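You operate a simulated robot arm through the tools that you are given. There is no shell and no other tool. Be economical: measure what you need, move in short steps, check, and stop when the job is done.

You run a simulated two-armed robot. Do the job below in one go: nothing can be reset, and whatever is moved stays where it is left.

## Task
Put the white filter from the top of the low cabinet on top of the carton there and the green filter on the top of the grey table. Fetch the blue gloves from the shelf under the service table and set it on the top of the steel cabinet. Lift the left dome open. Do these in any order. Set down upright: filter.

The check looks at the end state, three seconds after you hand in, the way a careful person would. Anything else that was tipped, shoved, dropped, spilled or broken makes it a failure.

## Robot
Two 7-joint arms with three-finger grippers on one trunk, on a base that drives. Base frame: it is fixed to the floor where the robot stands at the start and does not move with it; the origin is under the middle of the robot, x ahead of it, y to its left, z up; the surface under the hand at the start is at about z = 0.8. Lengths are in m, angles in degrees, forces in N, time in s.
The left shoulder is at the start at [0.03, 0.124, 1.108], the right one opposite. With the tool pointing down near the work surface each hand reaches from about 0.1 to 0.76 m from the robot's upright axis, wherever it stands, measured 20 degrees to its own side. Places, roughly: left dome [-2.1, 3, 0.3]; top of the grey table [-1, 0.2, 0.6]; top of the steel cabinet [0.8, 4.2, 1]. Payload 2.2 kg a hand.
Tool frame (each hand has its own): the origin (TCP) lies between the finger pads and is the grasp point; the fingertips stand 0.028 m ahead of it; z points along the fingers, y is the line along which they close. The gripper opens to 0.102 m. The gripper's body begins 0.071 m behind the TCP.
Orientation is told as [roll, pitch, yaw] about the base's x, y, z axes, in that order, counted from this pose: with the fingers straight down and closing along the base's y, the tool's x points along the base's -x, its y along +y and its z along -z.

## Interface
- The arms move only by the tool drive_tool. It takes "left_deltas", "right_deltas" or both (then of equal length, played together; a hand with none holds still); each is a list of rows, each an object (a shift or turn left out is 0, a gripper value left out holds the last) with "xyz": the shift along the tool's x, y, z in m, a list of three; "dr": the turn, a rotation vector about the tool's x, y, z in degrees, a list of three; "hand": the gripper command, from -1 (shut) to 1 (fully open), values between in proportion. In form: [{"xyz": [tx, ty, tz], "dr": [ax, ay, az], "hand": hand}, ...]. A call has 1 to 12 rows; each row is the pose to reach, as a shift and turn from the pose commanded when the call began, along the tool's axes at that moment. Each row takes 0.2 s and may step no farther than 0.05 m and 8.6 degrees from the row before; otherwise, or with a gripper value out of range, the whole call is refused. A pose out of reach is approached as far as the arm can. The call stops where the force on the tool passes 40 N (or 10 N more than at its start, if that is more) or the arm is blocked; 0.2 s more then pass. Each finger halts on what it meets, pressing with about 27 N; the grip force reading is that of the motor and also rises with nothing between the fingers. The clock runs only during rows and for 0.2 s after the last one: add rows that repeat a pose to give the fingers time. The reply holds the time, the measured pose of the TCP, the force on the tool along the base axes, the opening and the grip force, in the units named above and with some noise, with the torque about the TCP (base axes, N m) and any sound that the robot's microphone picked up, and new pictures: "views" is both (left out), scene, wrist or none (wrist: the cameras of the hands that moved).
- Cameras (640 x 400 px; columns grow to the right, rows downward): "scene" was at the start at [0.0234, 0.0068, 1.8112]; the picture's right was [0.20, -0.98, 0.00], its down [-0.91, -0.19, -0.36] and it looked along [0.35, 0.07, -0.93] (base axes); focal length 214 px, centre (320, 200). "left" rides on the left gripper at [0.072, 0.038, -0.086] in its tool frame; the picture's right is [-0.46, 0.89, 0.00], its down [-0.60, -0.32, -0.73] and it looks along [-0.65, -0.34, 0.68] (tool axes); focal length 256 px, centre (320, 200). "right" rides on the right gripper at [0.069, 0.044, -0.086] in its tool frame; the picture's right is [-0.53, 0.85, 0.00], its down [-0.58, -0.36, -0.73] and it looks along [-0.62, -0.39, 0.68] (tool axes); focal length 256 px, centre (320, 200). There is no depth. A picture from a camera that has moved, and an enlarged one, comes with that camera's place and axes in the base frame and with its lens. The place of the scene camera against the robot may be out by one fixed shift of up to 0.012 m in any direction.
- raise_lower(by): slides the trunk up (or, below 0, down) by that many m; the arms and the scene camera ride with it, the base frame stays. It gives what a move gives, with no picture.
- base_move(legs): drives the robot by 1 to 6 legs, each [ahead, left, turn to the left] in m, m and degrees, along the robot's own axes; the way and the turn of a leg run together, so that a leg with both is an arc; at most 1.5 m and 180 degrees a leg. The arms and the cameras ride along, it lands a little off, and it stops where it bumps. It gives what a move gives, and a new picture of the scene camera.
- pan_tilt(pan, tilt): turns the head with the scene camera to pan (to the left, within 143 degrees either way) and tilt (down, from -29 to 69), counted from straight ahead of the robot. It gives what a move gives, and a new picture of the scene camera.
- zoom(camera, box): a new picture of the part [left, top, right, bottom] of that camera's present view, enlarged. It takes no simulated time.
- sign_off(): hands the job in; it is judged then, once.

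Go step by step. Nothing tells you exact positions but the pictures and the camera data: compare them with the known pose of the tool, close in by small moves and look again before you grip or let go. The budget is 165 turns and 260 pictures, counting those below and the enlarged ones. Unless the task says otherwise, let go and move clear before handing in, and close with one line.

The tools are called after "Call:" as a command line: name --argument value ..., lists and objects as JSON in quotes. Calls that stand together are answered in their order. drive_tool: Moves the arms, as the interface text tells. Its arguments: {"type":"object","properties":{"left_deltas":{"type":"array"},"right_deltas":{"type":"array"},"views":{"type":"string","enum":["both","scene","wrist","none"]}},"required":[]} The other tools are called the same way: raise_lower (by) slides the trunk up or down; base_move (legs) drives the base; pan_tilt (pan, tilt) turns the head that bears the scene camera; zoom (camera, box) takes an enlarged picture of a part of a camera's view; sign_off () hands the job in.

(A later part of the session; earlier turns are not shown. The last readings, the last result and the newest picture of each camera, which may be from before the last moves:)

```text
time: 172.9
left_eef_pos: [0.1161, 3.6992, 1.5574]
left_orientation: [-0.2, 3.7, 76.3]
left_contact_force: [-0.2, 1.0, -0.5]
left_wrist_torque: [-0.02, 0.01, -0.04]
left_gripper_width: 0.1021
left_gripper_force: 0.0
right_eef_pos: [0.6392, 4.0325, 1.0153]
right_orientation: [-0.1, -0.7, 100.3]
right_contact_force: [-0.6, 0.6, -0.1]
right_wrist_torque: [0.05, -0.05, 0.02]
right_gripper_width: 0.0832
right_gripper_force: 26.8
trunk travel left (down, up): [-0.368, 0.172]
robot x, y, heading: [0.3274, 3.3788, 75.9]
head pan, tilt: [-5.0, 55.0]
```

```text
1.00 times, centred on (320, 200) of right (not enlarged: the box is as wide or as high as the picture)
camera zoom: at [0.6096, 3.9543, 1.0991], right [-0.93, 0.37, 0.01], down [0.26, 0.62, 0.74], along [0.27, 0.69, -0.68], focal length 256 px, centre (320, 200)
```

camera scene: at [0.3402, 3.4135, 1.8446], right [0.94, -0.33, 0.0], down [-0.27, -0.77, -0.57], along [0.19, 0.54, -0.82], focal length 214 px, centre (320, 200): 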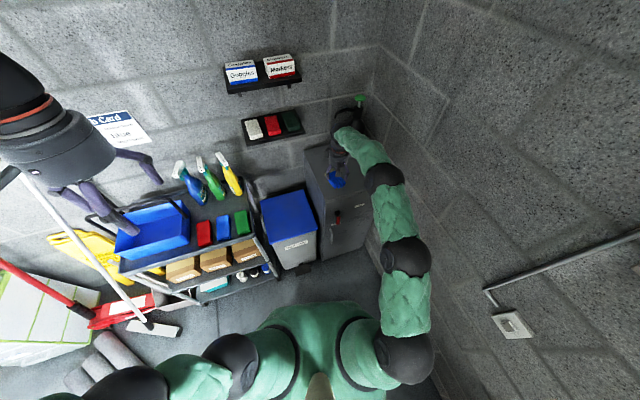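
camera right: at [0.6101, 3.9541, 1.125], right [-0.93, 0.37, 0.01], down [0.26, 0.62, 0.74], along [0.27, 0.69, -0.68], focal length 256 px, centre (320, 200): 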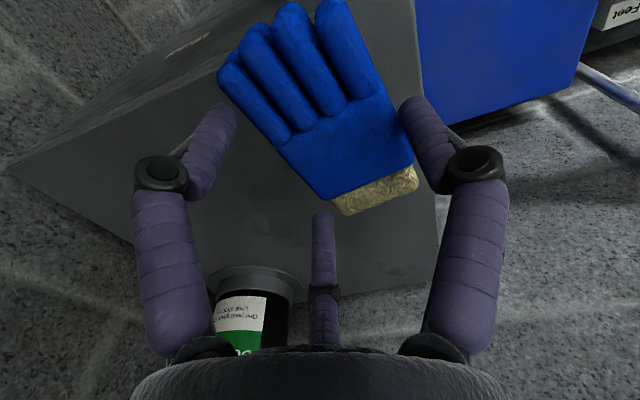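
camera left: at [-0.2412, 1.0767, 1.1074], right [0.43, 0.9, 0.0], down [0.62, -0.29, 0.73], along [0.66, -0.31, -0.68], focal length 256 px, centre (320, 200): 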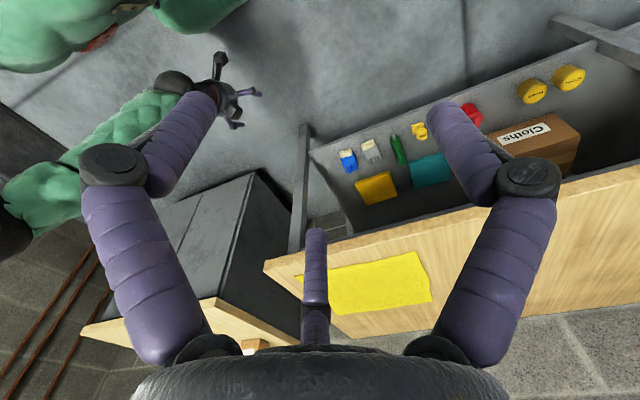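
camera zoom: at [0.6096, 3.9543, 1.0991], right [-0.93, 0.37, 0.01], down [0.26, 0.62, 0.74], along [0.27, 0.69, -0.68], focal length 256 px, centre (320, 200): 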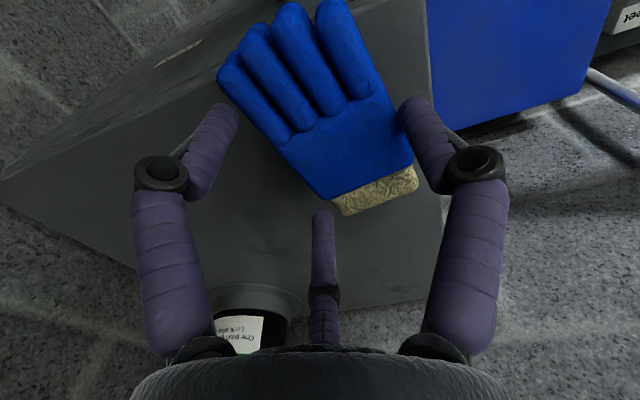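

There is still no contact, so the cabinet top is lower (about 0.94), which also means its front edge is farther, near y 4.0. I rise a bit and drive 0.1 m closer so the gloves come well inside the top.

Call:
drive_tool --right_deltas '[{"xyz": [0, 0, -0.03]}, {"xyz": [0, 0, -0.05]}]' --views "none"

Call:
base_move --legs '[[0.1, -0.02, 0]]'

Call:
zoom --camera "scene" --box '[280, 80, 440, 220]'

Call:
zoom --camera "right" --box '[0, 0, 640, 400]'

```text
time: 173.5
left_eef_pos: [0.1161, 3.7, 1.558]
left_orientation: [-0.3, 3.7, 76.3]
left_contact_force: [0.2, -0.9, 1.2]
left_wrist_torque: [-0.03, 0.04, 0.02]
left_gripper_width: 0.1018
left_gripper_force: 0.0
right_eef_pos: [0.641, 4.0336, 1.0665]
right_orientation: [0.1, -0.6, 100.3]
right_contact_force: [-0.7, -0.3, -1.0]
right_wrist_torque: [-0.03, 0.01, 0.0]
right_gripper_width: 0.0834
right_gripper_force: 26.9
trunk travel left (down, up): [-0.368, 0.172]
robot x, y, heading: [0.3243, 3.3791, 75.8]
head pan, tilt: [-5.0, 55.0]
```

```text
time: 174.7
left_eef_pos: [0.1608, 3.7912, 1.5569]
left_orientation: [-0.2, 3.7, 76.5]
left_contact_force: [0.1, 0.3, 0.3]
left_wrist_torque: [-0.01, -0.01, 0.02]
left_gripper_width: 0.1019
left_gripper_force: 0.0
right_eef_pos: [0.6847, 4.124, 1.0655]
right_orientation: [0.1, -0.5, 100.3]
right_contact_force: [0.2, 0.9, -1.8]
right_wrist_torque: [0.0, 0.03, 0.0]
right_gripper_width: 0.0831
right_gripper_force: 26.5
trunk travel left (down, up): [-0.368, 0.172]
robot x, y, heading: [0.369, 3.4753, 75.7]
head pan, tilt: [-5.0, 55.0]
camera scene: at [0.3845, 3.5061, 1.8446], right [0.94, -0.33, 0.0], down [-0.27, -0.77, -0.57], along [0.19, 0.54, -0.82], focal length 214 px, centre (320, 200)
```

scene: 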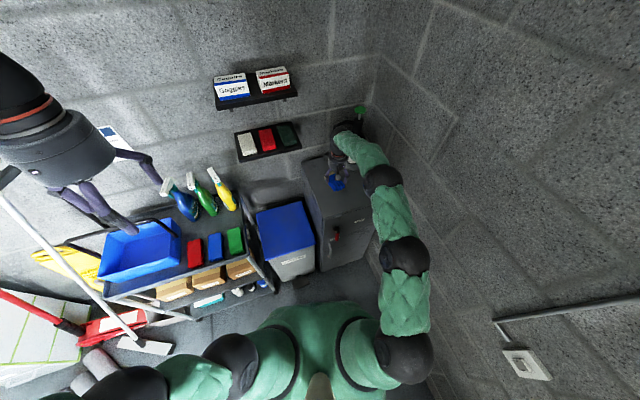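

```text
2.86 times, centred on (360, 150) of scene
camera zoom: at [0.3845, 3.5061, 1.8446], right [0.94, -0.33, 0.0], down [-0.27, -0.77, -0.57], along [0.19, 0.54, -0.82], focal length 613 px, centre (206, 343)
```

zoom: 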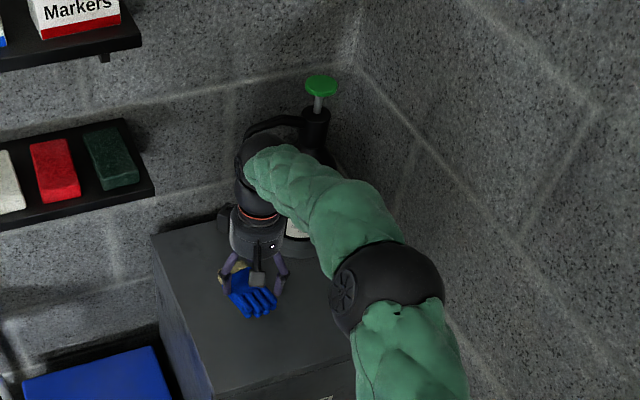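

```text
1.00 times, centred on (320, 200) of right (not enlarged: the box is as wide or as high as the picture)
camera zoom: at [0.6541, 4.0464, 1.1491], right [-0.93, 0.37, 0.01], down [0.26, 0.62, 0.74], along [0.27, 0.69, -0.68], focal length 256 px, centre (320, 200)
```

zoom: 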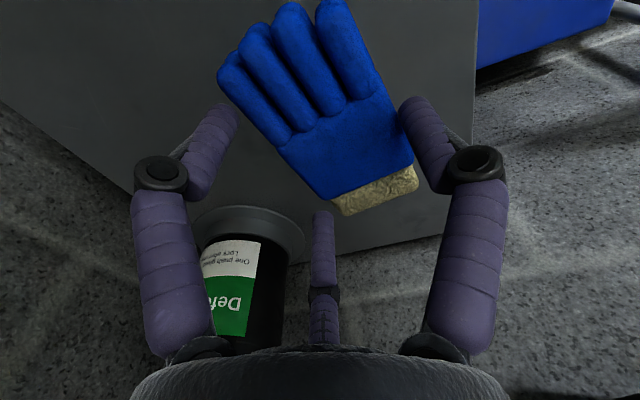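

The gloves are now well inside the cabinet top, clear of the sprayer. Lowering again.

Call:
drive_tool --right_deltas '[{"xyz": [0, 0, 0.025]}, {"xyz": [0, 0, 0.045]}, {"xyz": [0, 0, 0.055]}, {"xyz": [0, 0, 0.06]}, {"xyz": [0, 0, 0.06]}]' --views "none"

Call:
drive_tool --right_deltas '[{"xyz": [0, 0, 0.004]}, {"xyz": [0, 0, 0.008]}, {"xyz": [0, 0, 0.008]}]' --views "wrist"

```text
time: 175.9
left_eef_pos: [0.1607, 3.7899, 1.5592]
left_orientation: [-0.2, 3.7, 76.5]
left_contact_force: [0.7, -0.3, -0.8]
left_wrist_torque: [0.03, 0.0, 0.0]
left_gripper_width: 0.1018
left_gripper_force: 0.0
right_eef_pos: [0.6849, 4.1245, 1.0063]
right_orientation: [0.0, -0.6, 100.3]
right_contact_force: [0.1, -0.6, -1.3]
right_wrist_torque: [0.01, 0.0, -0.03]
right_gripper_width: 0.0833
right_gripper_force: 26.9
trunk travel left (down, up): [-0.368, 0.172]
robot x, y, heading: [0.37, 3.4716, 75.6]
head pan, tilt: [-5.0, 55.0]
```

```text
time: 176.7
left_eef_pos: [0.16, 3.7906, 1.5581]
left_orientation: [-0.2, 3.6, 76.5]
left_contact_force: [-0.4, 0.1, -0.5]
left_wrist_torque: [-0.01, 0.0, -0.01]
left_gripper_width: 0.1019
left_gripper_force: 0.1
right_eef_pos: [0.6845, 4.1246, 0.9988]
right_orientation: [0.0, -0.7, 100.2]
right_contact_force: [0.4, 0.1, -1.0]
right_wrist_torque: [-0.01, 0.04, -0.03]
right_gripper_width: 0.0833
right_gripper_force: 27.0
trunk travel left (down, up): [-0.368, 0.172]
robot x, y, heading: [0.3684, 3.4761, 75.7]
head pan, tilt: [-5.0, 55.0]
camera right: at [0.6541, 4.0466, 1.082], right [-0.93, 0.37, 0.01], down [0.26, 0.62, 0.74], along [0.27, 0.69, -0.68], focal length 256 px, centre (320, 200)
```

right: 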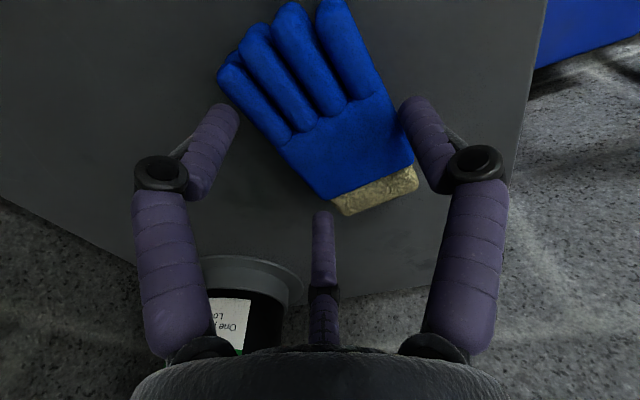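

Call:
drive_tool --right_deltas '[{"xyz": [0, 0, 0.004]}, {"xyz": [0, 0, 0.008]}, {"xyz": [0, 0, 0.01]}, {"xyz": [0, 0, 0.01]}]' --views "none"

Call:
drive_tool --right_deltas '[{"xyz": [0, 0, 0.004]}, {"xyz": [0, 0, 0.008]}, {"xyz": [0, 0, 0.008]}]' --views "none"

```text
time: 177.7
left_eef_pos: [0.1581, 3.787, 1.5589]
left_orientation: [-0.3, 3.6, 76.5]
left_contact_force: [0.3, -0.7, 0.7]
left_wrist_torque: [-0.02, -0.02, -0.01]
left_gripper_width: 0.1019
left_gripper_force: 0.0
right_eef_pos: [0.6838, 4.1233, 0.9937]
right_orientation: [-0.3, -1.4, 100.2]
right_contact_force: [-0.3, -1.4, 36.4]
right_wrist_torque: [-0.12, 0.48, 0.01]
right_gripper_width: 0.0838
right_gripper_force: 26.7
trunk travel left (down, up): [-0.368, 0.172]
robot x, y, heading: [0.3734, 3.4713, 75.6]
head pan, tilt: [-5.0, 55.0]
```

```text
time: 178.5
left_eef_pos: [0.1592, 3.7881, 1.5585]
left_orientation: [-0.3, 3.6, 76.5]
left_contact_force: [0.4, -0.7, -0.8]
left_wrist_torque: [0.0, 0.0, -0.02]
left_gripper_width: 0.1021
left_gripper_force: 0.1
right_eef_pos: [0.6857, 4.1244, 0.9845]
right_orientation: [-0.2, -1.0, 100.4]
right_contact_force: [2.1, 2.7, 29.6]
right_wrist_torque: [0.03, 0.35, -0.08]
right_gripper_width: 0.084
right_gripper_force: 26.4
trunk travel left (down, up): [-0.368, 0.172]
robot x, y, heading: [0.3716, 3.4727, 75.3]
head pan, tilt: [-5.0, 55.0]
```

Contact with the cabinet top. I ease off a few mm, open slowly and rise.

Call:
drive_tool --right_deltas '[{"xyz": [0, 0, -0.004]}, {"xyz": [0, 0, -0.004], "hand": 0.75}, {"xyz": [0, 0, -0.004], "hand": 0.9}, {"xyz": [0, 0, -0.004], "hand": 1}, {"xyz": [0, 0, -0.004]}, {"xyz": [0, 0, -0.02]}, {"xyz": [0, 0, -0.05]}, {"xyz": [0, 0, -0.09]}, {"xyz": [0, 0, -0.13]}, {"xyz": [0, 0, -0.17]}]' --views "wrist"

Call:
zoom --camera "scene" --box '[280, 80, 440, 220]'

```text
time: 180.7
left_eef_pos: [0.1598, 3.79, 1.5585]
left_orientation: [-0.1, 3.7, 76.5]
left_contact_force: [0.2, -0.3, -0.3]
left_wrist_torque: [0.03, 0.0, -0.01]
left_gripper_width: 0.1022
left_gripper_force: 0.1
right_eef_pos: [0.6852, 4.1243, 1.1494]
right_orientation: [-0.1, -0.6, 100.4]
right_contact_force: [-1.0, -0.4, -0.4]
right_wrist_torque: [0.04, -0.08, -0.03]
right_gripper_width: 0.1022
right_gripper_force: 0.1
trunk travel left (down, up): [-0.368, 0.172]
robot x, y, heading: [0.3707, 3.4736, 75.7]
head pan, tilt: [-5.0, 55.0]
camera right: at [0.6546, 4.0455, 1.2335], right [-0.93, 0.37, 0.01], down [0.26, 0.62, 0.74], along [0.27, 0.69, -0.68], focal length 256 px, centre (320, 200)
```

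right: 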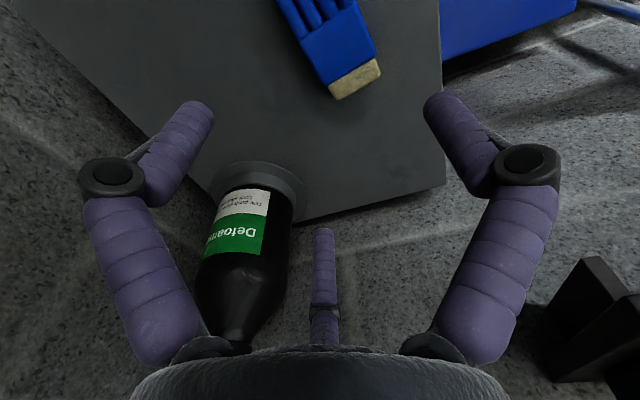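

```text
2.86 times, centred on (360, 150) of scene
camera zoom: at [0.3837, 3.5042, 1.8446], right [0.94, -0.33, 0.0], down [-0.27, -0.77, -0.57], along [0.19, 0.54, -0.82], focal length 613 px, centre (206, 343)
```

zoom: 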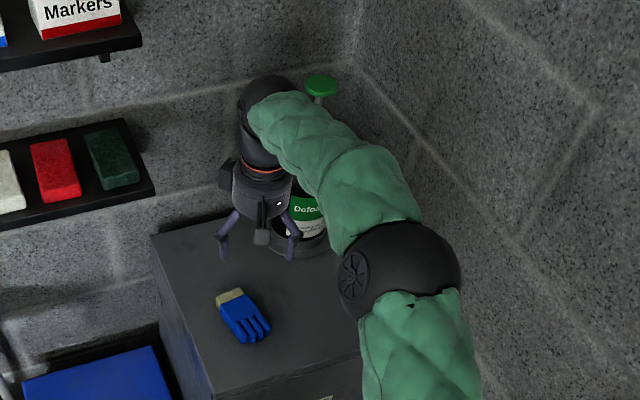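

The gloves lie on the steel cabinet top. Next is the left dome near (-2.1, 3, 0.3): I back off, turn left and look.

Call:
base_move --legs '[[-0.45, 0, 0], [0, 0, 104], [0.6, 0, 0]]'

Call:
pan_tilt --pan 0 --tilt 35

```text
time: 183.2
left_eef_pos: [0.0489, 3.3948, 1.5601]
left_orientation: [-0.5, 3.5, 77.1]
left_contact_force: [-0.7, -0.8, 0.0]
left_wrist_torque: [0.03, -0.04, 0.0]
left_gripper_width: 0.1022
left_gripper_force: 0.1
right_eef_pos: [0.5748, 3.7346, 1.1533]
right_orientation: [0.0, -0.8, 100.8]
right_contact_force: [-1.4, 0.0, -0.8]
right_wrist_torque: [-0.04, -0.03, 0.02]
right_gripper_width: 0.102
right_gripper_force: 0.1
trunk travel left (down, up): [-0.368, 0.172]
robot x, y, heading: [0.2652, 3.0786, 75.8]
head pan, tilt: [-5.0, 55.0]
stopped in leg 1: the robot was blocked; the commanded pose is now the measured one
camera scene: at [0.2767, 3.1122, 1.8447], right [0.95, -0.32, 0.0], down [-0.26, -0.77, -0.57], along [0.19, 0.54, -0.82], focal length 214 px, centre (320, 200)
```

scene: 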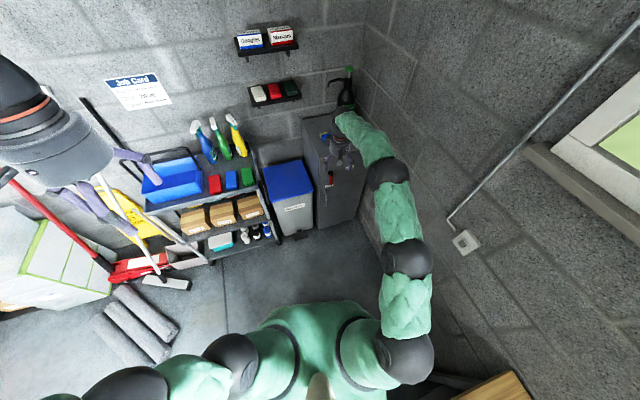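

```text
time: 184.0
left_eef_pos: [0.0519, 3.3973, 1.5589]
left_orientation: [-0.4, 3.6, 77.1]
left_contact_force: [0.8, 0.6, -0.4]
left_wrist_torque: [0.01, -0.01, 0.01]
left_gripper_width: 0.102
left_gripper_force: 0.1
right_eef_pos: [0.5762, 3.7358, 1.1513]
right_orientation: [0.0, -0.8, 100.8]
right_contact_force: [0.3, 0.0, 0.1]
right_wrist_torque: [-0.01, 0.02, 0.01]
right_gripper_width: 0.102
right_gripper_force: 0.0
trunk travel left (down, up): [-0.368, 0.172]
robot x, y, heading: [0.2617, 3.0813, 76.3]
head pan, tilt: [0.0, 35.0]
camera scene: at [0.2772, 3.1316, 1.8728], right [0.97, -0.24, 0.0], down [-0.14, -0.56, -0.82], along [0.2, 0.79, -0.57], focal length 214 px, centre (320, 200)
```

scene: 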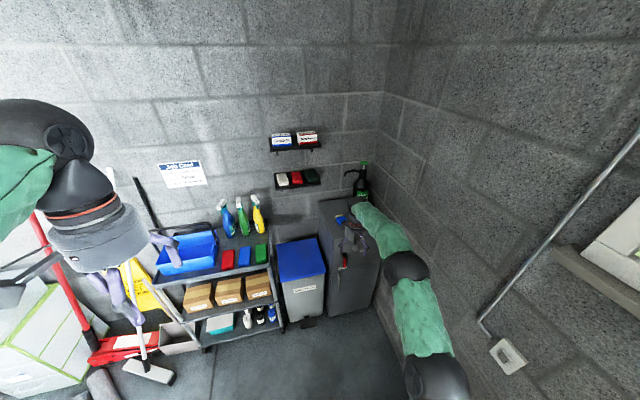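

I bumped the end of the service table behind me. I go forward a touch and sidestep left away from it before turning.

Call:
base_move --legs '[[0.05, 0, 0], [0.1, 0.75, 0], [0, 0, 100]]'

Call:
pan_tilt --pan 100 --tilt 35

Call:
pan_tilt --pan 0 --tilt 35

```text
time: 189.6
left_eef_pos: [-0.6822, 3.6832, 1.5588]
left_orientation: [-0.2, 3.4, 86.1]
left_contact_force: [-0.4, 0.6, -0.4]
left_wrist_torque: [-0.03, -0.05, 0.01]
left_gripper_width: 0.102
left_gripper_force: 0.0
right_eef_pos: [-0.2172, 4.1005, 1.1512]
right_orientation: [0.0, -0.7, 109.8]
right_contact_force: [-0.5, 0.0, -0.7]
right_wrist_torque: [-0.01, -0.02, 0.0]
right_gripper_width: 0.1023
right_gripper_force: 0.1
trunk travel left (down, up): [-0.368, 0.172]
robot x, y, heading: [-0.4165, 3.4032, 85.1]
head pan, tilt: [0.0, 35.0]
stopped in leg 3: the robot was blocked; the commanded pose is now the measured one
camera scene: at [-0.4192, 3.4563, 1.8729], right [1.0, -0.08, 0.0], down [-0.05, -0.57, -0.82], along [0.07, 0.82, -0.57], focal length 214 px, centre (320, 200)
```

scene: 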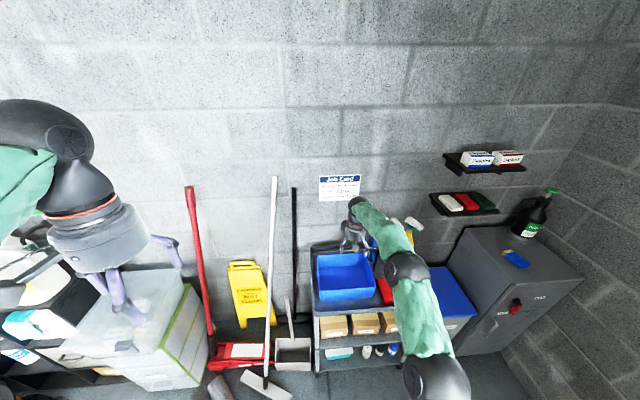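

```text
time: 191.3
left_eef_pos: [-0.6807, 3.6841, 1.5588]
left_orientation: [-0.2, 3.6, 86.1]
left_contact_force: [0.6, 1.2, 0.0]
left_wrist_torque: [0.02, 0.01, 0.03]
left_gripper_width: 0.1022
left_gripper_force: 0.0
right_eef_pos: [-0.2157, 4.1001, 1.1507]
right_orientation: [0.0, -0.8, 109.8]
right_contact_force: [0.5, 0.9, 0.2]
right_wrist_torque: [-0.01, 0.01, 0.0]
right_gripper_width: 0.1022
right_gripper_force: 0.2
trunk travel left (down, up): [-0.368, 0.172]
robot x, y, heading: [-0.419, 3.4036, 85.1]
head pan, tilt: [100.0, 35.0]
camera scene: at [-0.5126, 3.3608, 1.8729], right [-0.09, 1.0, 0.0], down [0.57, 0.05, -0.82], along [-0.82, -0.07, -0.57], focal length 214 px, centre (320, 200)
```

scene: 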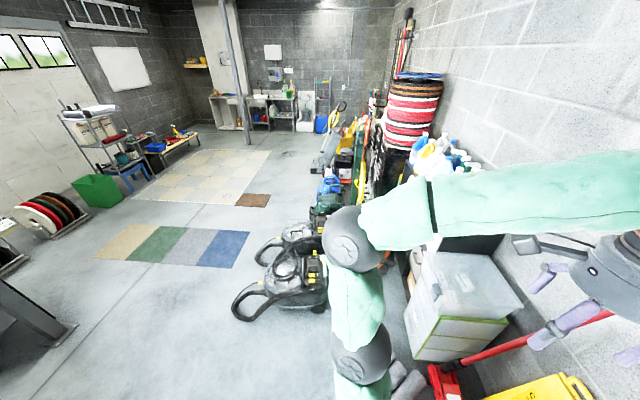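

```text
time: 193.1
left_eef_pos: [-0.6808, 3.6825, 1.5585]
left_orientation: [-0.3, 3.6, 86.1]
left_contact_force: [-0.3, 0.1, -0.1]
left_wrist_torque: [-0.02, 0.02, -0.01]
left_gripper_width: 0.1019
left_gripper_force: 0.1
right_eef_pos: [-0.2161, 4.0992, 1.1511]
right_orientation: [0.0, -0.7, 109.8]
right_contact_force: [1.8, -0.2, 0.3]
right_wrist_torque: [0.02, 0.0, -0.01]
right_gripper_width: 0.1019
right_gripper_force: 0.1
trunk travel left (down, up): [-0.368, 0.172]
robot x, y, heading: [-0.4214, 3.4024, 85.2]
head pan, tilt: [0.0, 35.0]
camera scene: at [-0.4176, 3.4565, 1.8728], right [1.0, -0.08, 0.0], down [-0.05, -0.57, -0.82], along [0.07, 0.82, -0.57], focal length 214 px, centre (320, 200)
```

scene: 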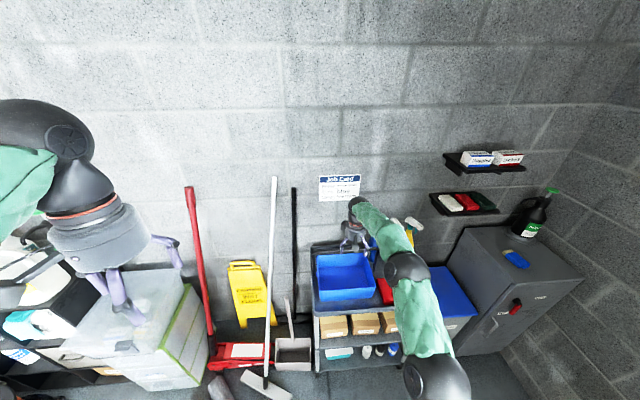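

The turn stopped: my right hand is reaching over the trolley. I look closely before moving away.

Call:
zoom --camera "scene" --box '[300, 190, 460, 300]'

Call:
zoom --camera "right" --box '[0, 0, 640, 400]'

```text
3.64 times, centred on (380, 245) of scene
camera zoom: at [-0.4176, 3.4565, 1.8728], right [1.0, -0.08, 0.0], down [-0.05, -0.57, -0.82], along [0.07, 0.82, -0.57], focal length 780 px, centre (102, 36)
```

zoom: 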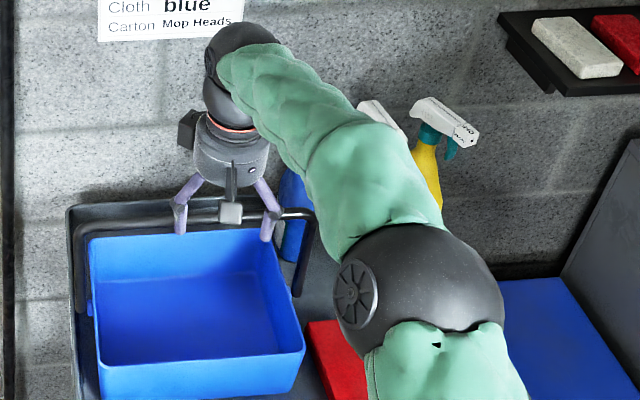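

```text
1.00 times, centred on (320, 200) of right (not enlarged: the box is as wide or as high as the picture)
camera zoom: at [-0.2334, 4.0184, 1.2341], right [-0.98, 0.22, 0.01], down [0.15, 0.66, 0.74], along [0.16, 0.72, -0.67], focal length 256 px, centre (320, 200)
```

zoom: 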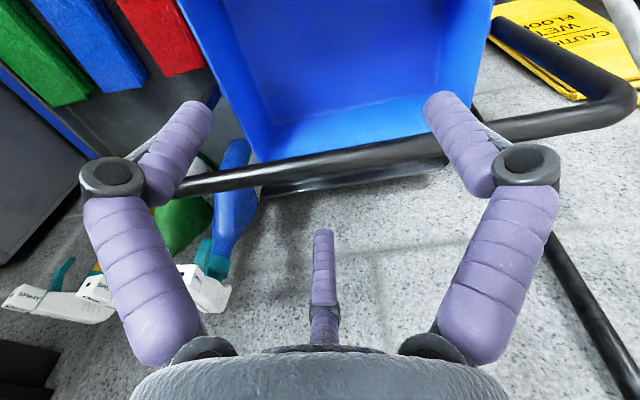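

Nothing seems knocked over; the hand is just over the trolley's handle. I raise the trunk straight up, then back out.

Call:
raise_lower --by 0.16

Call:
base_move --legs '[[-0.5, 0.05, 0]]'

Call:
zoom --camera "scene" --box '[240, 120, 480, 270]'

```text
time: 194.9
left_eef_pos: [-0.6806, 3.6832, 1.7188]
left_orientation: [-0.2, 3.7, 86.1]
left_contact_force: [1.4, -0.6, -0.5]
left_wrist_torque: [0.0, -0.02, 0.01]
left_gripper_width: 0.102
left_gripper_force: 0.0
right_eef_pos: [-0.215, 4.1, 1.3106]
right_orientation: [0.0, -0.7, 109.8]
right_contact_force: [0.3, 0.6, -0.3]
right_wrist_torque: [0.0, -0.04, 0.0]
right_gripper_width: 0.1021
right_gripper_force: 0.0
trunk travel left (down, up): [-0.528, 0.012]
robot x, y, heading: [-0.418, 3.4059, 85.5]
head pan, tilt: [0.0, 35.0]
```

```text
time: 197.9
left_eef_pos: [-0.7714, 3.1934, 1.7187]
left_orientation: [-0.3, 3.5, 85.8]
left_contact_force: [0.1, 1.1, 0.0]
left_wrist_torque: [-0.01, -0.02, 0.0]
left_gripper_width: 0.1019
left_gripper_force: 0.2
right_eef_pos: [-0.3049, 3.6085, 1.31]
right_orientation: [0.0, -0.7, 109.5]
right_contact_force: [-0.3, 0.0, 0.6]
right_wrist_torque: [0.01, 0.01, -0.01]
right_gripper_width: 0.1018
right_gripper_force: 0.1
trunk travel left (down, up): [-0.528, 0.012]
robot x, y, heading: [-0.5146, 2.9125, 85.0]
head pan, tilt: [0.0, 35.0]
camera scene: at [-0.5099, 2.9657, 2.0328], right [1.0, -0.09, 0.0], down [-0.05, -0.57, -0.82], along [0.07, 0.82, -0.57], focal length 214 px, centre (320, 200)
```

scene: 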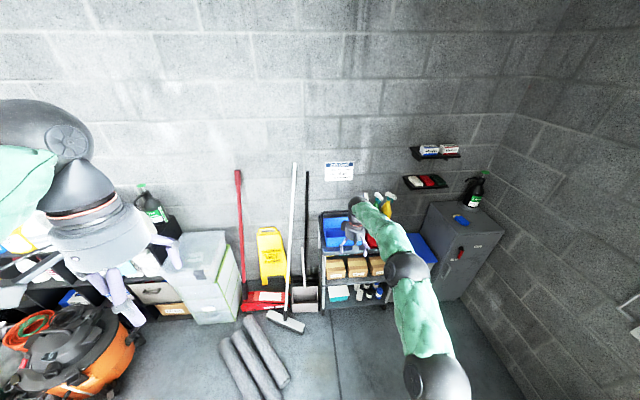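

```text
2.67 times, centred on (360, 195) of scene
camera zoom: at [-0.5099, 2.9657, 2.0328], right [1.0, -0.09, 0.0], down [-0.05, -0.57, -0.82], along [0.07, 0.82, -0.57], focal length 572 px, centre (213, 213)
```

zoom: 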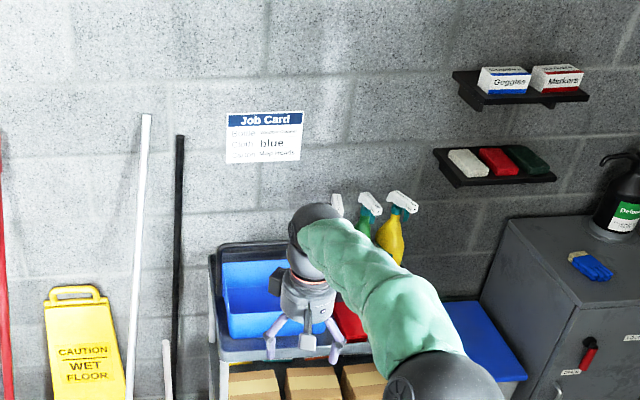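

All the trolley's things, and the gloves on the cabinet, are in place. My base may have met the grey rolls on the floor, so I check those.

Call:
pan_tilt --pan 20 --tilt 50

Call:
zoom --camera "scene" --box '[200, 150, 440, 300]'

```text
time: 198.7
left_eef_pos: [-0.7725, 3.1933, 1.7187]
left_orientation: [-0.3, 3.6, 85.9]
left_contact_force: [0.0, -0.5, -0.4]
left_wrist_torque: [0.02, 0.02, 0.01]
left_gripper_width: 0.1022
left_gripper_force: 0.1
right_eef_pos: [-0.3054, 3.6078, 1.3113]
right_orientation: [0.0, -0.6, 109.5]
right_contact_force: [-0.7, -0.1, -0.1]
right_wrist_torque: [-0.02, -0.03, -0.02]
right_gripper_width: 0.1022
right_gripper_force: 0.1
trunk travel left (down, up): [-0.528, 0.012]
robot x, y, heading: [-0.5149, 2.9124, 85.1]
head pan, tilt: [20.0, 50.0]
camera scene: at [-0.5377, 2.9518, 2.0112], right [0.97, 0.26, 0.0], down [0.2, -0.74, -0.64], along [-0.17, 0.62, -0.77], focal length 214 px, centre (320, 200)
```

scene: 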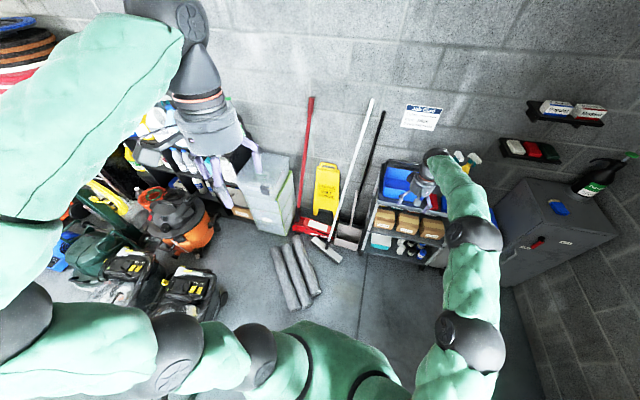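

```text
2.67 times, centred on (320, 225) of scene
camera zoom: at [-0.5377, 2.9518, 2.0112], right [0.97, 0.26, 0.0], down [0.2, -0.74, -0.64], along [-0.17, 0.62, -0.77], focal length 572 px, centre (320, 133)
```

zoom: 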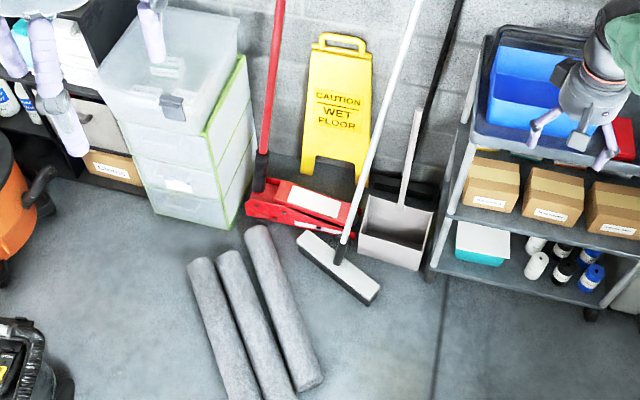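

The rolls look about where they were before, so I go on. I pull the right hand in, then turn to face the machines where the dome is.

Call:
drive_tool --right_deltas '[{"xyz": [0.04, 0.018, 0]}, {"xyz": [0.08, 0.036, 0]}, {"xyz": [0.12, 0.055, 0]}, {"xyz": [0.16, 0.073, 0]}, {"xyz": [0.2, 0.091, 0]}, {"xyz": [0.24, 0.109, 0]}, {"xyz": [0.28, 0.127, 0]}]' --views "none"

Call:
base_move --legs '[[-0.15, 0, 0], [0, 0, 85]]'

Call:
pan_tilt --pan 0 --tilt 45

```text
time: 200.3
left_eef_pos: [-0.7724, 3.1898, 1.7188]
left_orientation: [-0.3, 3.6, 85.7]
left_contact_force: [0.1, -0.9, 0.7]
left_wrist_torque: [0.04, 0.01, 0.02]
left_gripper_width: 0.1021
left_gripper_force: 0.0
right_eef_pos: [-0.3293, 3.2985, 1.3047]
right_orientation: [-0.1, -0.9, 109.5]
right_contact_force: [-0.4, -0.3, -0.1]
right_wrist_torque: [0.02, 0.01, 0.01]
right_gripper_width: 0.1019
right_gripper_force: 0.1
trunk travel left (down, up): [-0.528, 0.012]
robot x, y, heading: [-0.5126, 2.9121, 84.9]
head pan, tilt: [20.0, 50.0]
```

```text
time: 205.3
left_eef_pos: [-0.8306, 2.5323, 1.7196]
left_orientation: [-0.3, 3.6, 170.9]
left_contact_force: [-0.1, 0.0, -0.2]
left_wrist_torque: [-0.01, 0.01, -0.01]
left_gripper_width: 0.102
left_gripper_force: 0.2
right_eef_pos: [-0.899, 2.9829, 1.3025]
right_orientation: [0.0, -0.7, -165.6]
right_contact_force: [-0.3, -0.4, 1.0]
right_wrist_torque: [0.01, -0.03, 0.0]
right_gripper_width: 0.1019
right_gripper_force: 0.0
trunk travel left (down, up): [-0.528, 0.012]
robot x, y, heading: [-0.5244, 2.7629, 169.7]
head pan, tilt: [20.0, 50.0]
camera scene: at [-0.575, 2.7416, 2.0111], right [-0.17, 0.99, 0.0], down [0.75, 0.13, -0.64], along [-0.63, -0.11, -0.77], focal length 214 px, centre (320, 200)
```

scene: 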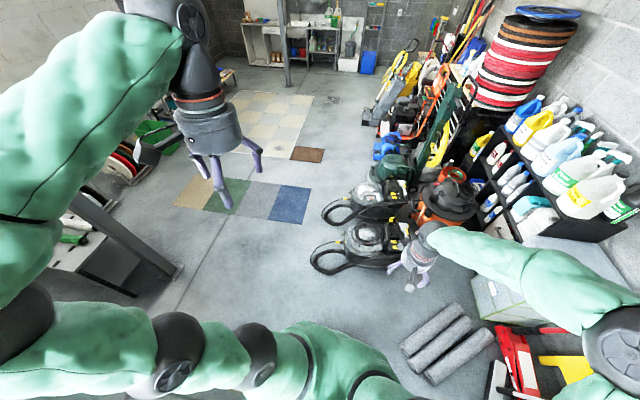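

```text
time: 206.1
left_eef_pos: [-0.8297, 2.5304, 1.7185]
left_orientation: [-0.3, 3.7, 170.8]
left_contact_force: [-1.1, 0.1, 0.0]
left_wrist_torque: [-0.02, -0.02, -0.04]
left_gripper_width: 0.1023
left_gripper_force: 0.0
right_eef_pos: [-0.8978, 2.9822, 1.3037]
right_orientation: [0.0, -0.8, -165.5]
right_contact_force: [-0.4, -0.5, -0.2]
right_wrist_torque: [-0.02, 0.02, -0.02]
right_gripper_width: 0.1018
right_gripper_force: 0.0
trunk travel left (down, up): [-0.528, 0.012]
robot x, y, heading: [-0.5281, 2.7656, 170.0]
head pan, tilt: [0.0, 45.0]
camera scene: at [-0.5792, 2.7689, 2.018], right [0.18, 0.98, 0.0], down [0.7, -0.12, -0.71], along [-0.7, 0.12, -0.71], focal length 214 px, centre (320, 200)
```

scene: 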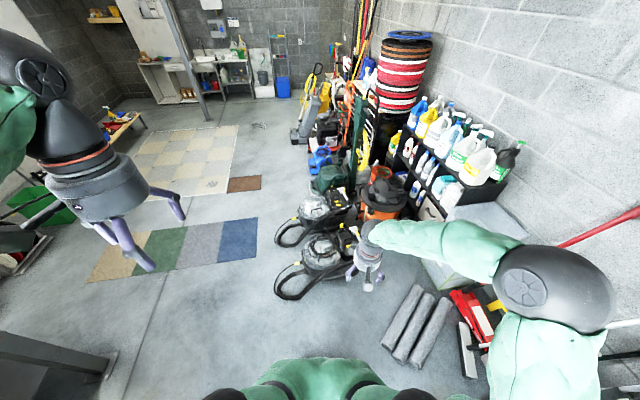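

Two black carpet machines with clear domes stand at about x -2.1 and -1.7. The left dome is the farther one. I enlarge them.

Call:
zoom --camera "scene" --box '[260, 170, 400, 310]'

```text
2.86 times, centred on (330, 240) of scene
camera zoom: at [-0.5792, 2.7689, 2.018], right [0.18, 0.98, 0.0], down [0.7, -0.12, -0.71], along [-0.7, 0.12, -0.71], focal length 613 px, centre (291, 86)
```

zoom: 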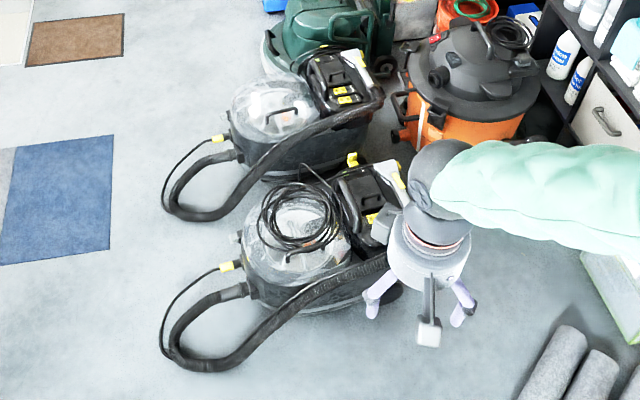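

The left dome (clear, with a small black handle, hinged by the control block) is at about (-2.1, 3.0). Hoses lie on the floor in front of both machines, so I'll go round to its free side, at about x -2.7, keeping well south of the hoses.

Call:
base_move --legs '[[0, 0, 10], [0, 0.72, 0], [1.15, 0, 0], [1.0, 0, 0]]'

Call:
pan_tilt --pan -105 --tilt 50

```text
time: 221.1
left_eef_pos: [-2.9588, 1.7608, 1.7181]
left_orientation: [-0.3, 3.7, -178.8]
left_contact_force: [-0.3, 0.2, -0.2]
left_wrist_torque: [0.01, -0.01, -0.02]
left_gripper_width: 0.1019
left_gripper_force: 0.0
right_eef_pos: [-3.1081, 2.191, 1.3031]
right_orientation: [0.0, -0.8, -155.1]
right_contact_force: [-0.2, -0.6, 0.0]
right_wrist_torque: [0.0, -0.01, -0.03]
right_gripper_width: 0.1019
right_gripper_force: 0.0
trunk travel left (down, up): [-0.528, 0.012]
robot x, y, heading: [-2.7016, 2.0448, -179.8]
head pan, tilt: [0.0, 45.0]
camera scene: at [-2.7566, 2.0395, 2.018], right [0.0, 1.0, 0.0], down [0.71, 0.0, -0.71], along [-0.71, 0.0, -0.71], focal length 214 px, centre (320, 200)
```

scene: 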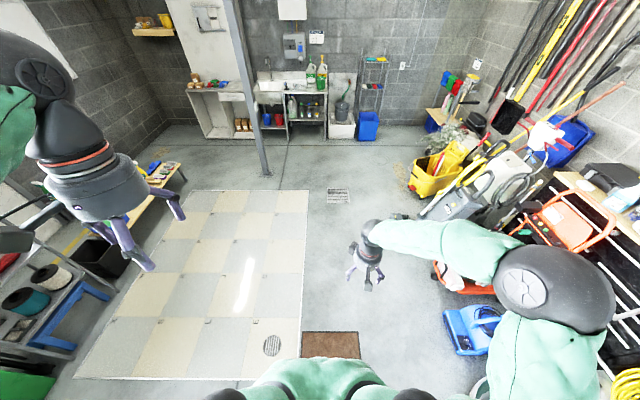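

```text
time: 222.9
left_eef_pos: [-2.9601, 1.7597, 1.7191]
left_orientation: [-0.2, 3.6, -178.7]
left_contact_force: [0.5, 0.6, 0.9]
left_wrist_torque: [0.02, -0.03, 0.02]
left_gripper_width: 0.102
left_gripper_force: 0.0
right_eef_pos: [-3.1089, 2.1911, 1.3031]
right_orientation: [0.0, -0.7, -155.1]
right_contact_force: [0.4, -0.8, 0.0]
right_wrist_torque: [-0.02, 0.02, -0.02]
right_gripper_width: 0.1019
right_gripper_force: 0.1
trunk travel left (down, up): [-0.528, 0.012]
robot x, y, heading: [-2.7019, 2.0445, -179.4]
head pan, tilt: [-105.0, 50.0]
camera scene: at [-2.6562, 2.1144, 2.0111], right [0.97, -0.25, 0.0], down [-0.19, -0.74, -0.64], along [0.16, 0.62, -0.77], focal length 214 px, centre (320, 200)
```

scene: 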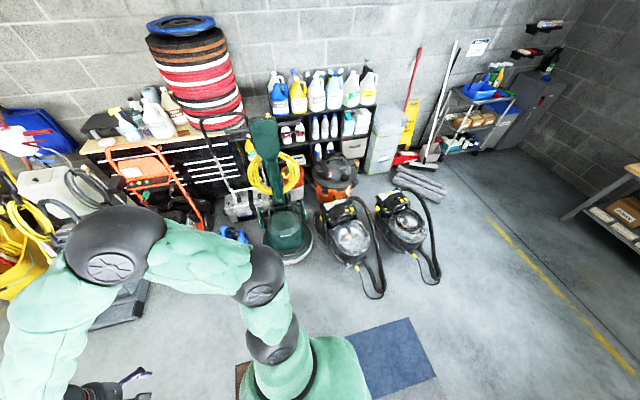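

Call:
zoom --camera "scene" --box '[240, 150, 460, 310]'

Call:
zoom --camera "scene" --box '[305, 190, 395, 305]'

```text
2.50 times, centred on (350, 230) of scene
camera zoom: at [-2.6562, 2.1144, 2.0111], right [0.97, -0.25, 0.0], down [-0.19, -0.74, -0.64], along [0.16, 0.62, -0.77], focal length 536 px, centre (245, 125)
```

zoom: 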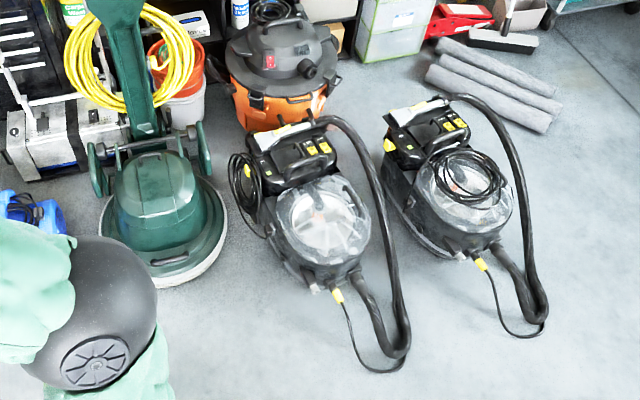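

```text
3.48 times, centred on (350, 248) of scene
camera zoom: at [-2.6562, 2.1144, 2.0111], right [0.97, -0.25, 0.0], down [-0.19, -0.74, -0.64], along [0.16, 0.62, -0.77], focal length 746 px, centre (216, 35)
```

zoom: 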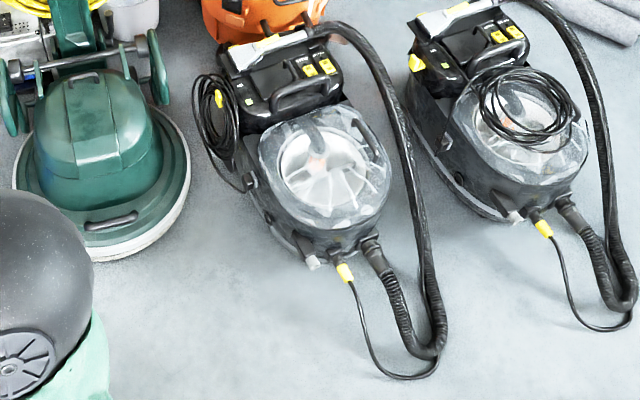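

The left dome's handle bar runs along y at about (-2.04, 2.99, 0.41), on the dome's +x side. I'll use the right arm, from beside the machine: turn to heading 60° here, then move in to about (-2.6, 2.6).

Call:
base_move --legs '[[0, 0, -120], [0.548, 0.2, 0]]'

Call:
pan_tilt --pan -25 --tilt 62

Call:
zoom --camera "right" --box '[0, 0, 640, 400]'

```text
time: 231.2
left_eef_pos: [-2.7212, 2.9737, 1.7189]
left_orientation: [-0.2, 3.6, 61.2]
left_contact_force: [0.5, -1.3, 0.6]
left_wrist_torque: [-0.01, 0.0, -0.03]
left_gripper_width: 0.1022
left_gripper_force: 0.0
right_eef_pos: [-2.2735, 2.8878, 1.3021]
right_orientation: [0.0, -0.8, 84.8]
right_contact_force: [0.6, 0.2, 0.0]
right_wrist_torque: [-0.01, 0.01, 0.01]
right_gripper_width: 0.102
right_gripper_force: 0.1
trunk travel left (down, up): [-0.528, 0.012]
robot x, y, heading: [-2.6036, 2.6121, 60.3]
head pan, tilt: [-105.0, 50.0]
camera scene: at [-2.5646, 2.5252, 2.0111], right [-0.7, -0.71, 0.0], down [-0.54, 0.54, -0.64], along [0.46, -0.45, -0.77], focal length 214 px, centre (320, 200)
```

scene: 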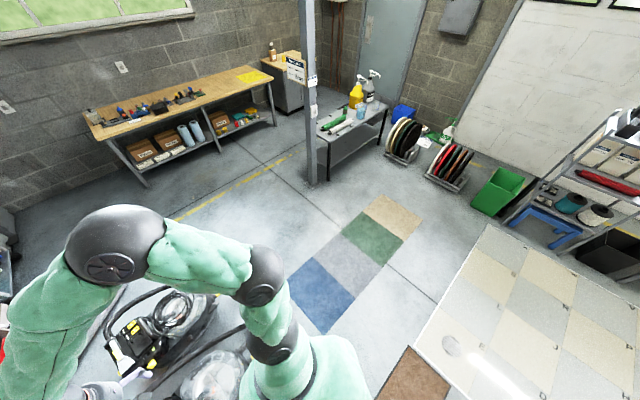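

```text
time: 232.8
left_eef_pos: [-2.7205, 2.9728, 1.7195]
left_orientation: [-0.4, 3.6, 61.3]
left_contact_force: [-1.1, -0.6, -0.2]
left_wrist_torque: [0.02, 0.02, 0.0]
left_gripper_width: 0.1021
left_gripper_force: 0.1
right_eef_pos: [-2.2746, 2.8876, 1.3032]
right_orientation: [0.1, -0.8, 84.9]
right_contact_force: [-0.1, -0.1, -0.3]
right_wrist_torque: [-0.01, 0.02, -0.04]
right_gripper_width: 0.102
right_gripper_force: 0.1
trunk travel left (down, up): [-0.528, 0.012]
robot x, y, heading: [-2.6062, 2.6138, 60.5]
head pan, tilt: [-25.0, 62.0]
camera scene: at [-2.5668, 2.6168, 1.9963], right [0.58, -0.82, 0.0], down [-0.72, -0.51, -0.47], along [0.38, 0.27, -0.88], focal length 214 px, centre (320, 200)
```

scene: 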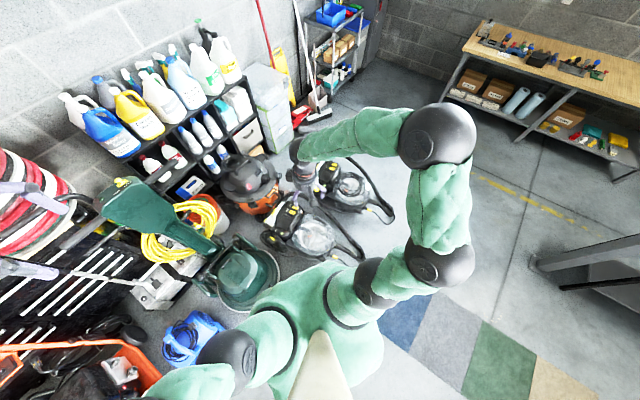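

```text
1.00 times, centred on (320, 200) of right (not enlarged: the box is as wide or as high as the picture)
camera zoom: at [-2.3229, 2.8207, 1.3868], right [-0.79, 0.61, 0.01], down [0.41, 0.53, 0.74], along [0.45, 0.59, -0.67], focal length 256 px, centre (320, 200)
```

zoom: 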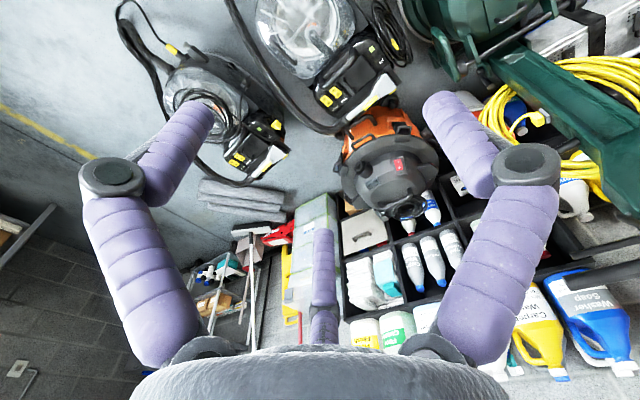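

Call:
zoom --camera "scene" --box '[250, 170, 410, 280]'

Call:
zoom --camera "right" --box '[220, 0, 440, 130]'

```text
3.64 times, centred on (330, 225) of scene
camera zoom: at [-2.5668, 2.6168, 1.9963], right [0.58, -0.82, 0.0], down [-0.72, -0.51, -0.47], along [0.38, 0.27, -0.88], focal length 780 px, centre (284, 109)
```

zoom: 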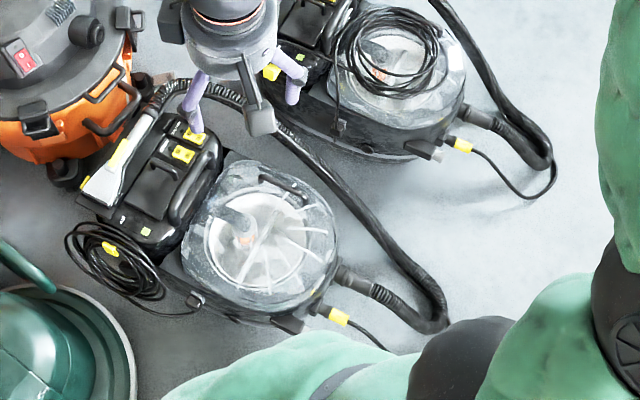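

```text
2.91 times, centred on (330, 65) of right
camera zoom: at [-2.3229, 2.8207, 1.3868], right [-0.79, 0.61, 0.01], down [0.41, 0.53, 0.74], along [0.45, 0.59, -0.67], focal length 745 px, centre (291, 593)
```

zoom: 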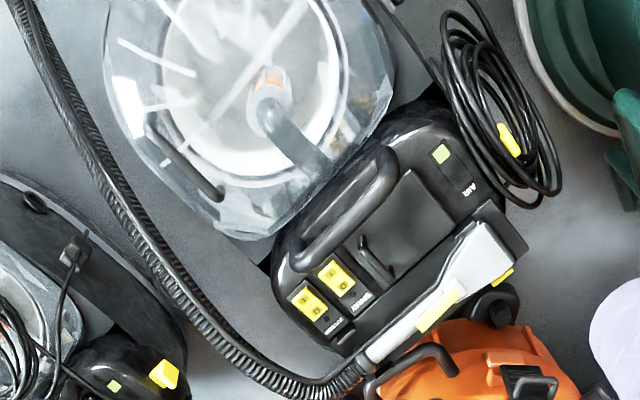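

The handle bar is clear: centre (-2.042, 2.99), z≈0.39, along y; the hinge tabs are on the -x side. I lower the trunk 0.4 m and bring the right hand above the bar.

Call:
raise_lower --by -0.4

Call:
drive_tool --right_deltas '[{"xyz": [-0.025, -0.04, 0], "dr": [0, 0, -2]}, {"xyz": [-0.05, -0.08, 0.02], "dr": [0, 0, -4]}, {"xyz": [-0.08, -0.12, 0.04], "dr": [0, 0, -6]}, {"xyz": [-0.1, -0.16, 0.06], "dr": [0, 0, -8]}, {"xyz": [-0.12, -0.2, 0.09], "dr": [0, 0, -8]}, {"xyz": [-0.123, -0.222, 0.12], "dr": [0, 0, -8]}, {"xyz": [-0.123, -0.222, 0.16], "dr": [0, 0, -8]}, {"xyz": [-0.123, -0.222, 0.2], "dr": [0, 0, -8]}, {"xyz": [-0.123, -0.222, 0.24], "dr": [0, 0, -8]}, {"xyz": [-0.123, -0.222, 0.28], "dr": [0, 0, -8]}]' --views "wrist"

```text
time: 236.6
left_eef_pos: [-2.7203, 2.9726, 1.3196]
left_orientation: [-0.3, 3.6, 61.3]
left_contact_force: [0.5, -0.2, 0.4]
left_wrist_torque: [0.0, 0.01, 0.0]
left_gripper_width: 0.102
left_gripper_force: 0.1
right_eef_pos: [-2.2725, 2.8876, 0.9033]
right_orientation: [0.0, -0.9, 84.9]
right_contact_force: [0.6, 0.5, 0.0]
right_wrist_torque: [0.01, -0.02, 0.0]
right_gripper_width: 0.1018
right_gripper_force: 0.1
trunk travel left (down, up): [-0.128, 0.412]
robot x, y, heading: [-2.6044, 2.6089, 60.2]
head pan, tilt: [-25.0, 62.0]
```

```text
refused: row 2 steps farther than a row can; nothing moved
```

Call:
drive_tool --right_deltas '[{"xyz": [-0.02, -0.037, 0], "dr": [0, 0, -2]}, {"xyz": [-0.041, -0.074, 0], "dr": [0, 0, -4]}, {"xyz": [-0.061, -0.11, 0], "dr": [0, 0, -6]}, {"xyz": [-0.081, -0.147, 0.01], "dr": [0, 0, -8]}, {"xyz": [-0.102, -0.184, 0.02], "dr": [0, 0, -8]}, {"xyz": [-0.122, -0.221, 0.03], "dr": [0, 0, -8]}, {"xyz": [-0.122, -0.221, 0.075], "dr": [0, 0, -8]}, {"xyz": [-0.122, -0.221, 0.12], "dr": [0, 0, -8]}, {"xyz": [-0.122, -0.221, 0.165], "dr": [0, 0, -8]}, {"xyz": [-0.122, -0.221, 0.21], "dr": [0, 0, -8]}, {"xyz": [-0.122, -0.221, 0.25], "dr": [0, 0, -8]}]' --views "wrist"

```text
time: 239.0
left_eef_pos: [-2.7202, 2.9746, 1.318]
left_orientation: [-0.3, 3.6, 61.2]
left_contact_force: [-0.4, -0.5, 0.2]
left_wrist_torque: [0.0, 0.05, 0.02]
left_gripper_width: 0.1019
left_gripper_force: 0.1
right_eef_pos: [-2.0442, 2.9912, 0.6555]
right_orientation: [-0.2, -0.8, 93.0]
right_contact_force: [-0.7, 0.7, 0.1]
right_wrist_torque: [-0.05, 0.02, 0.01]
right_gripper_width: 0.1018
right_gripper_force: 0.0
trunk travel left (down, up): [-0.128, 0.412]
robot x, y, heading: [-2.6033, 2.6087, 60.3]
head pan, tilt: [-25.0, 62.0]
camera right: at [-2.0832, 2.9187, 0.7375], right [-0.87, 0.49, 0.0], down [0.33, 0.58, 0.74], along [0.36, 0.65, -0.67], focal length 256 px, centre (320, 200)
```

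right: 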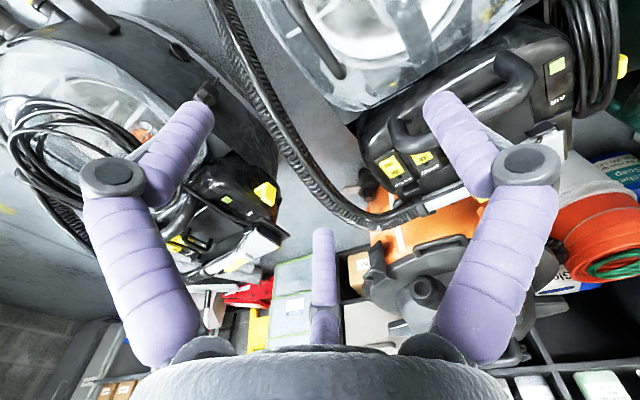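

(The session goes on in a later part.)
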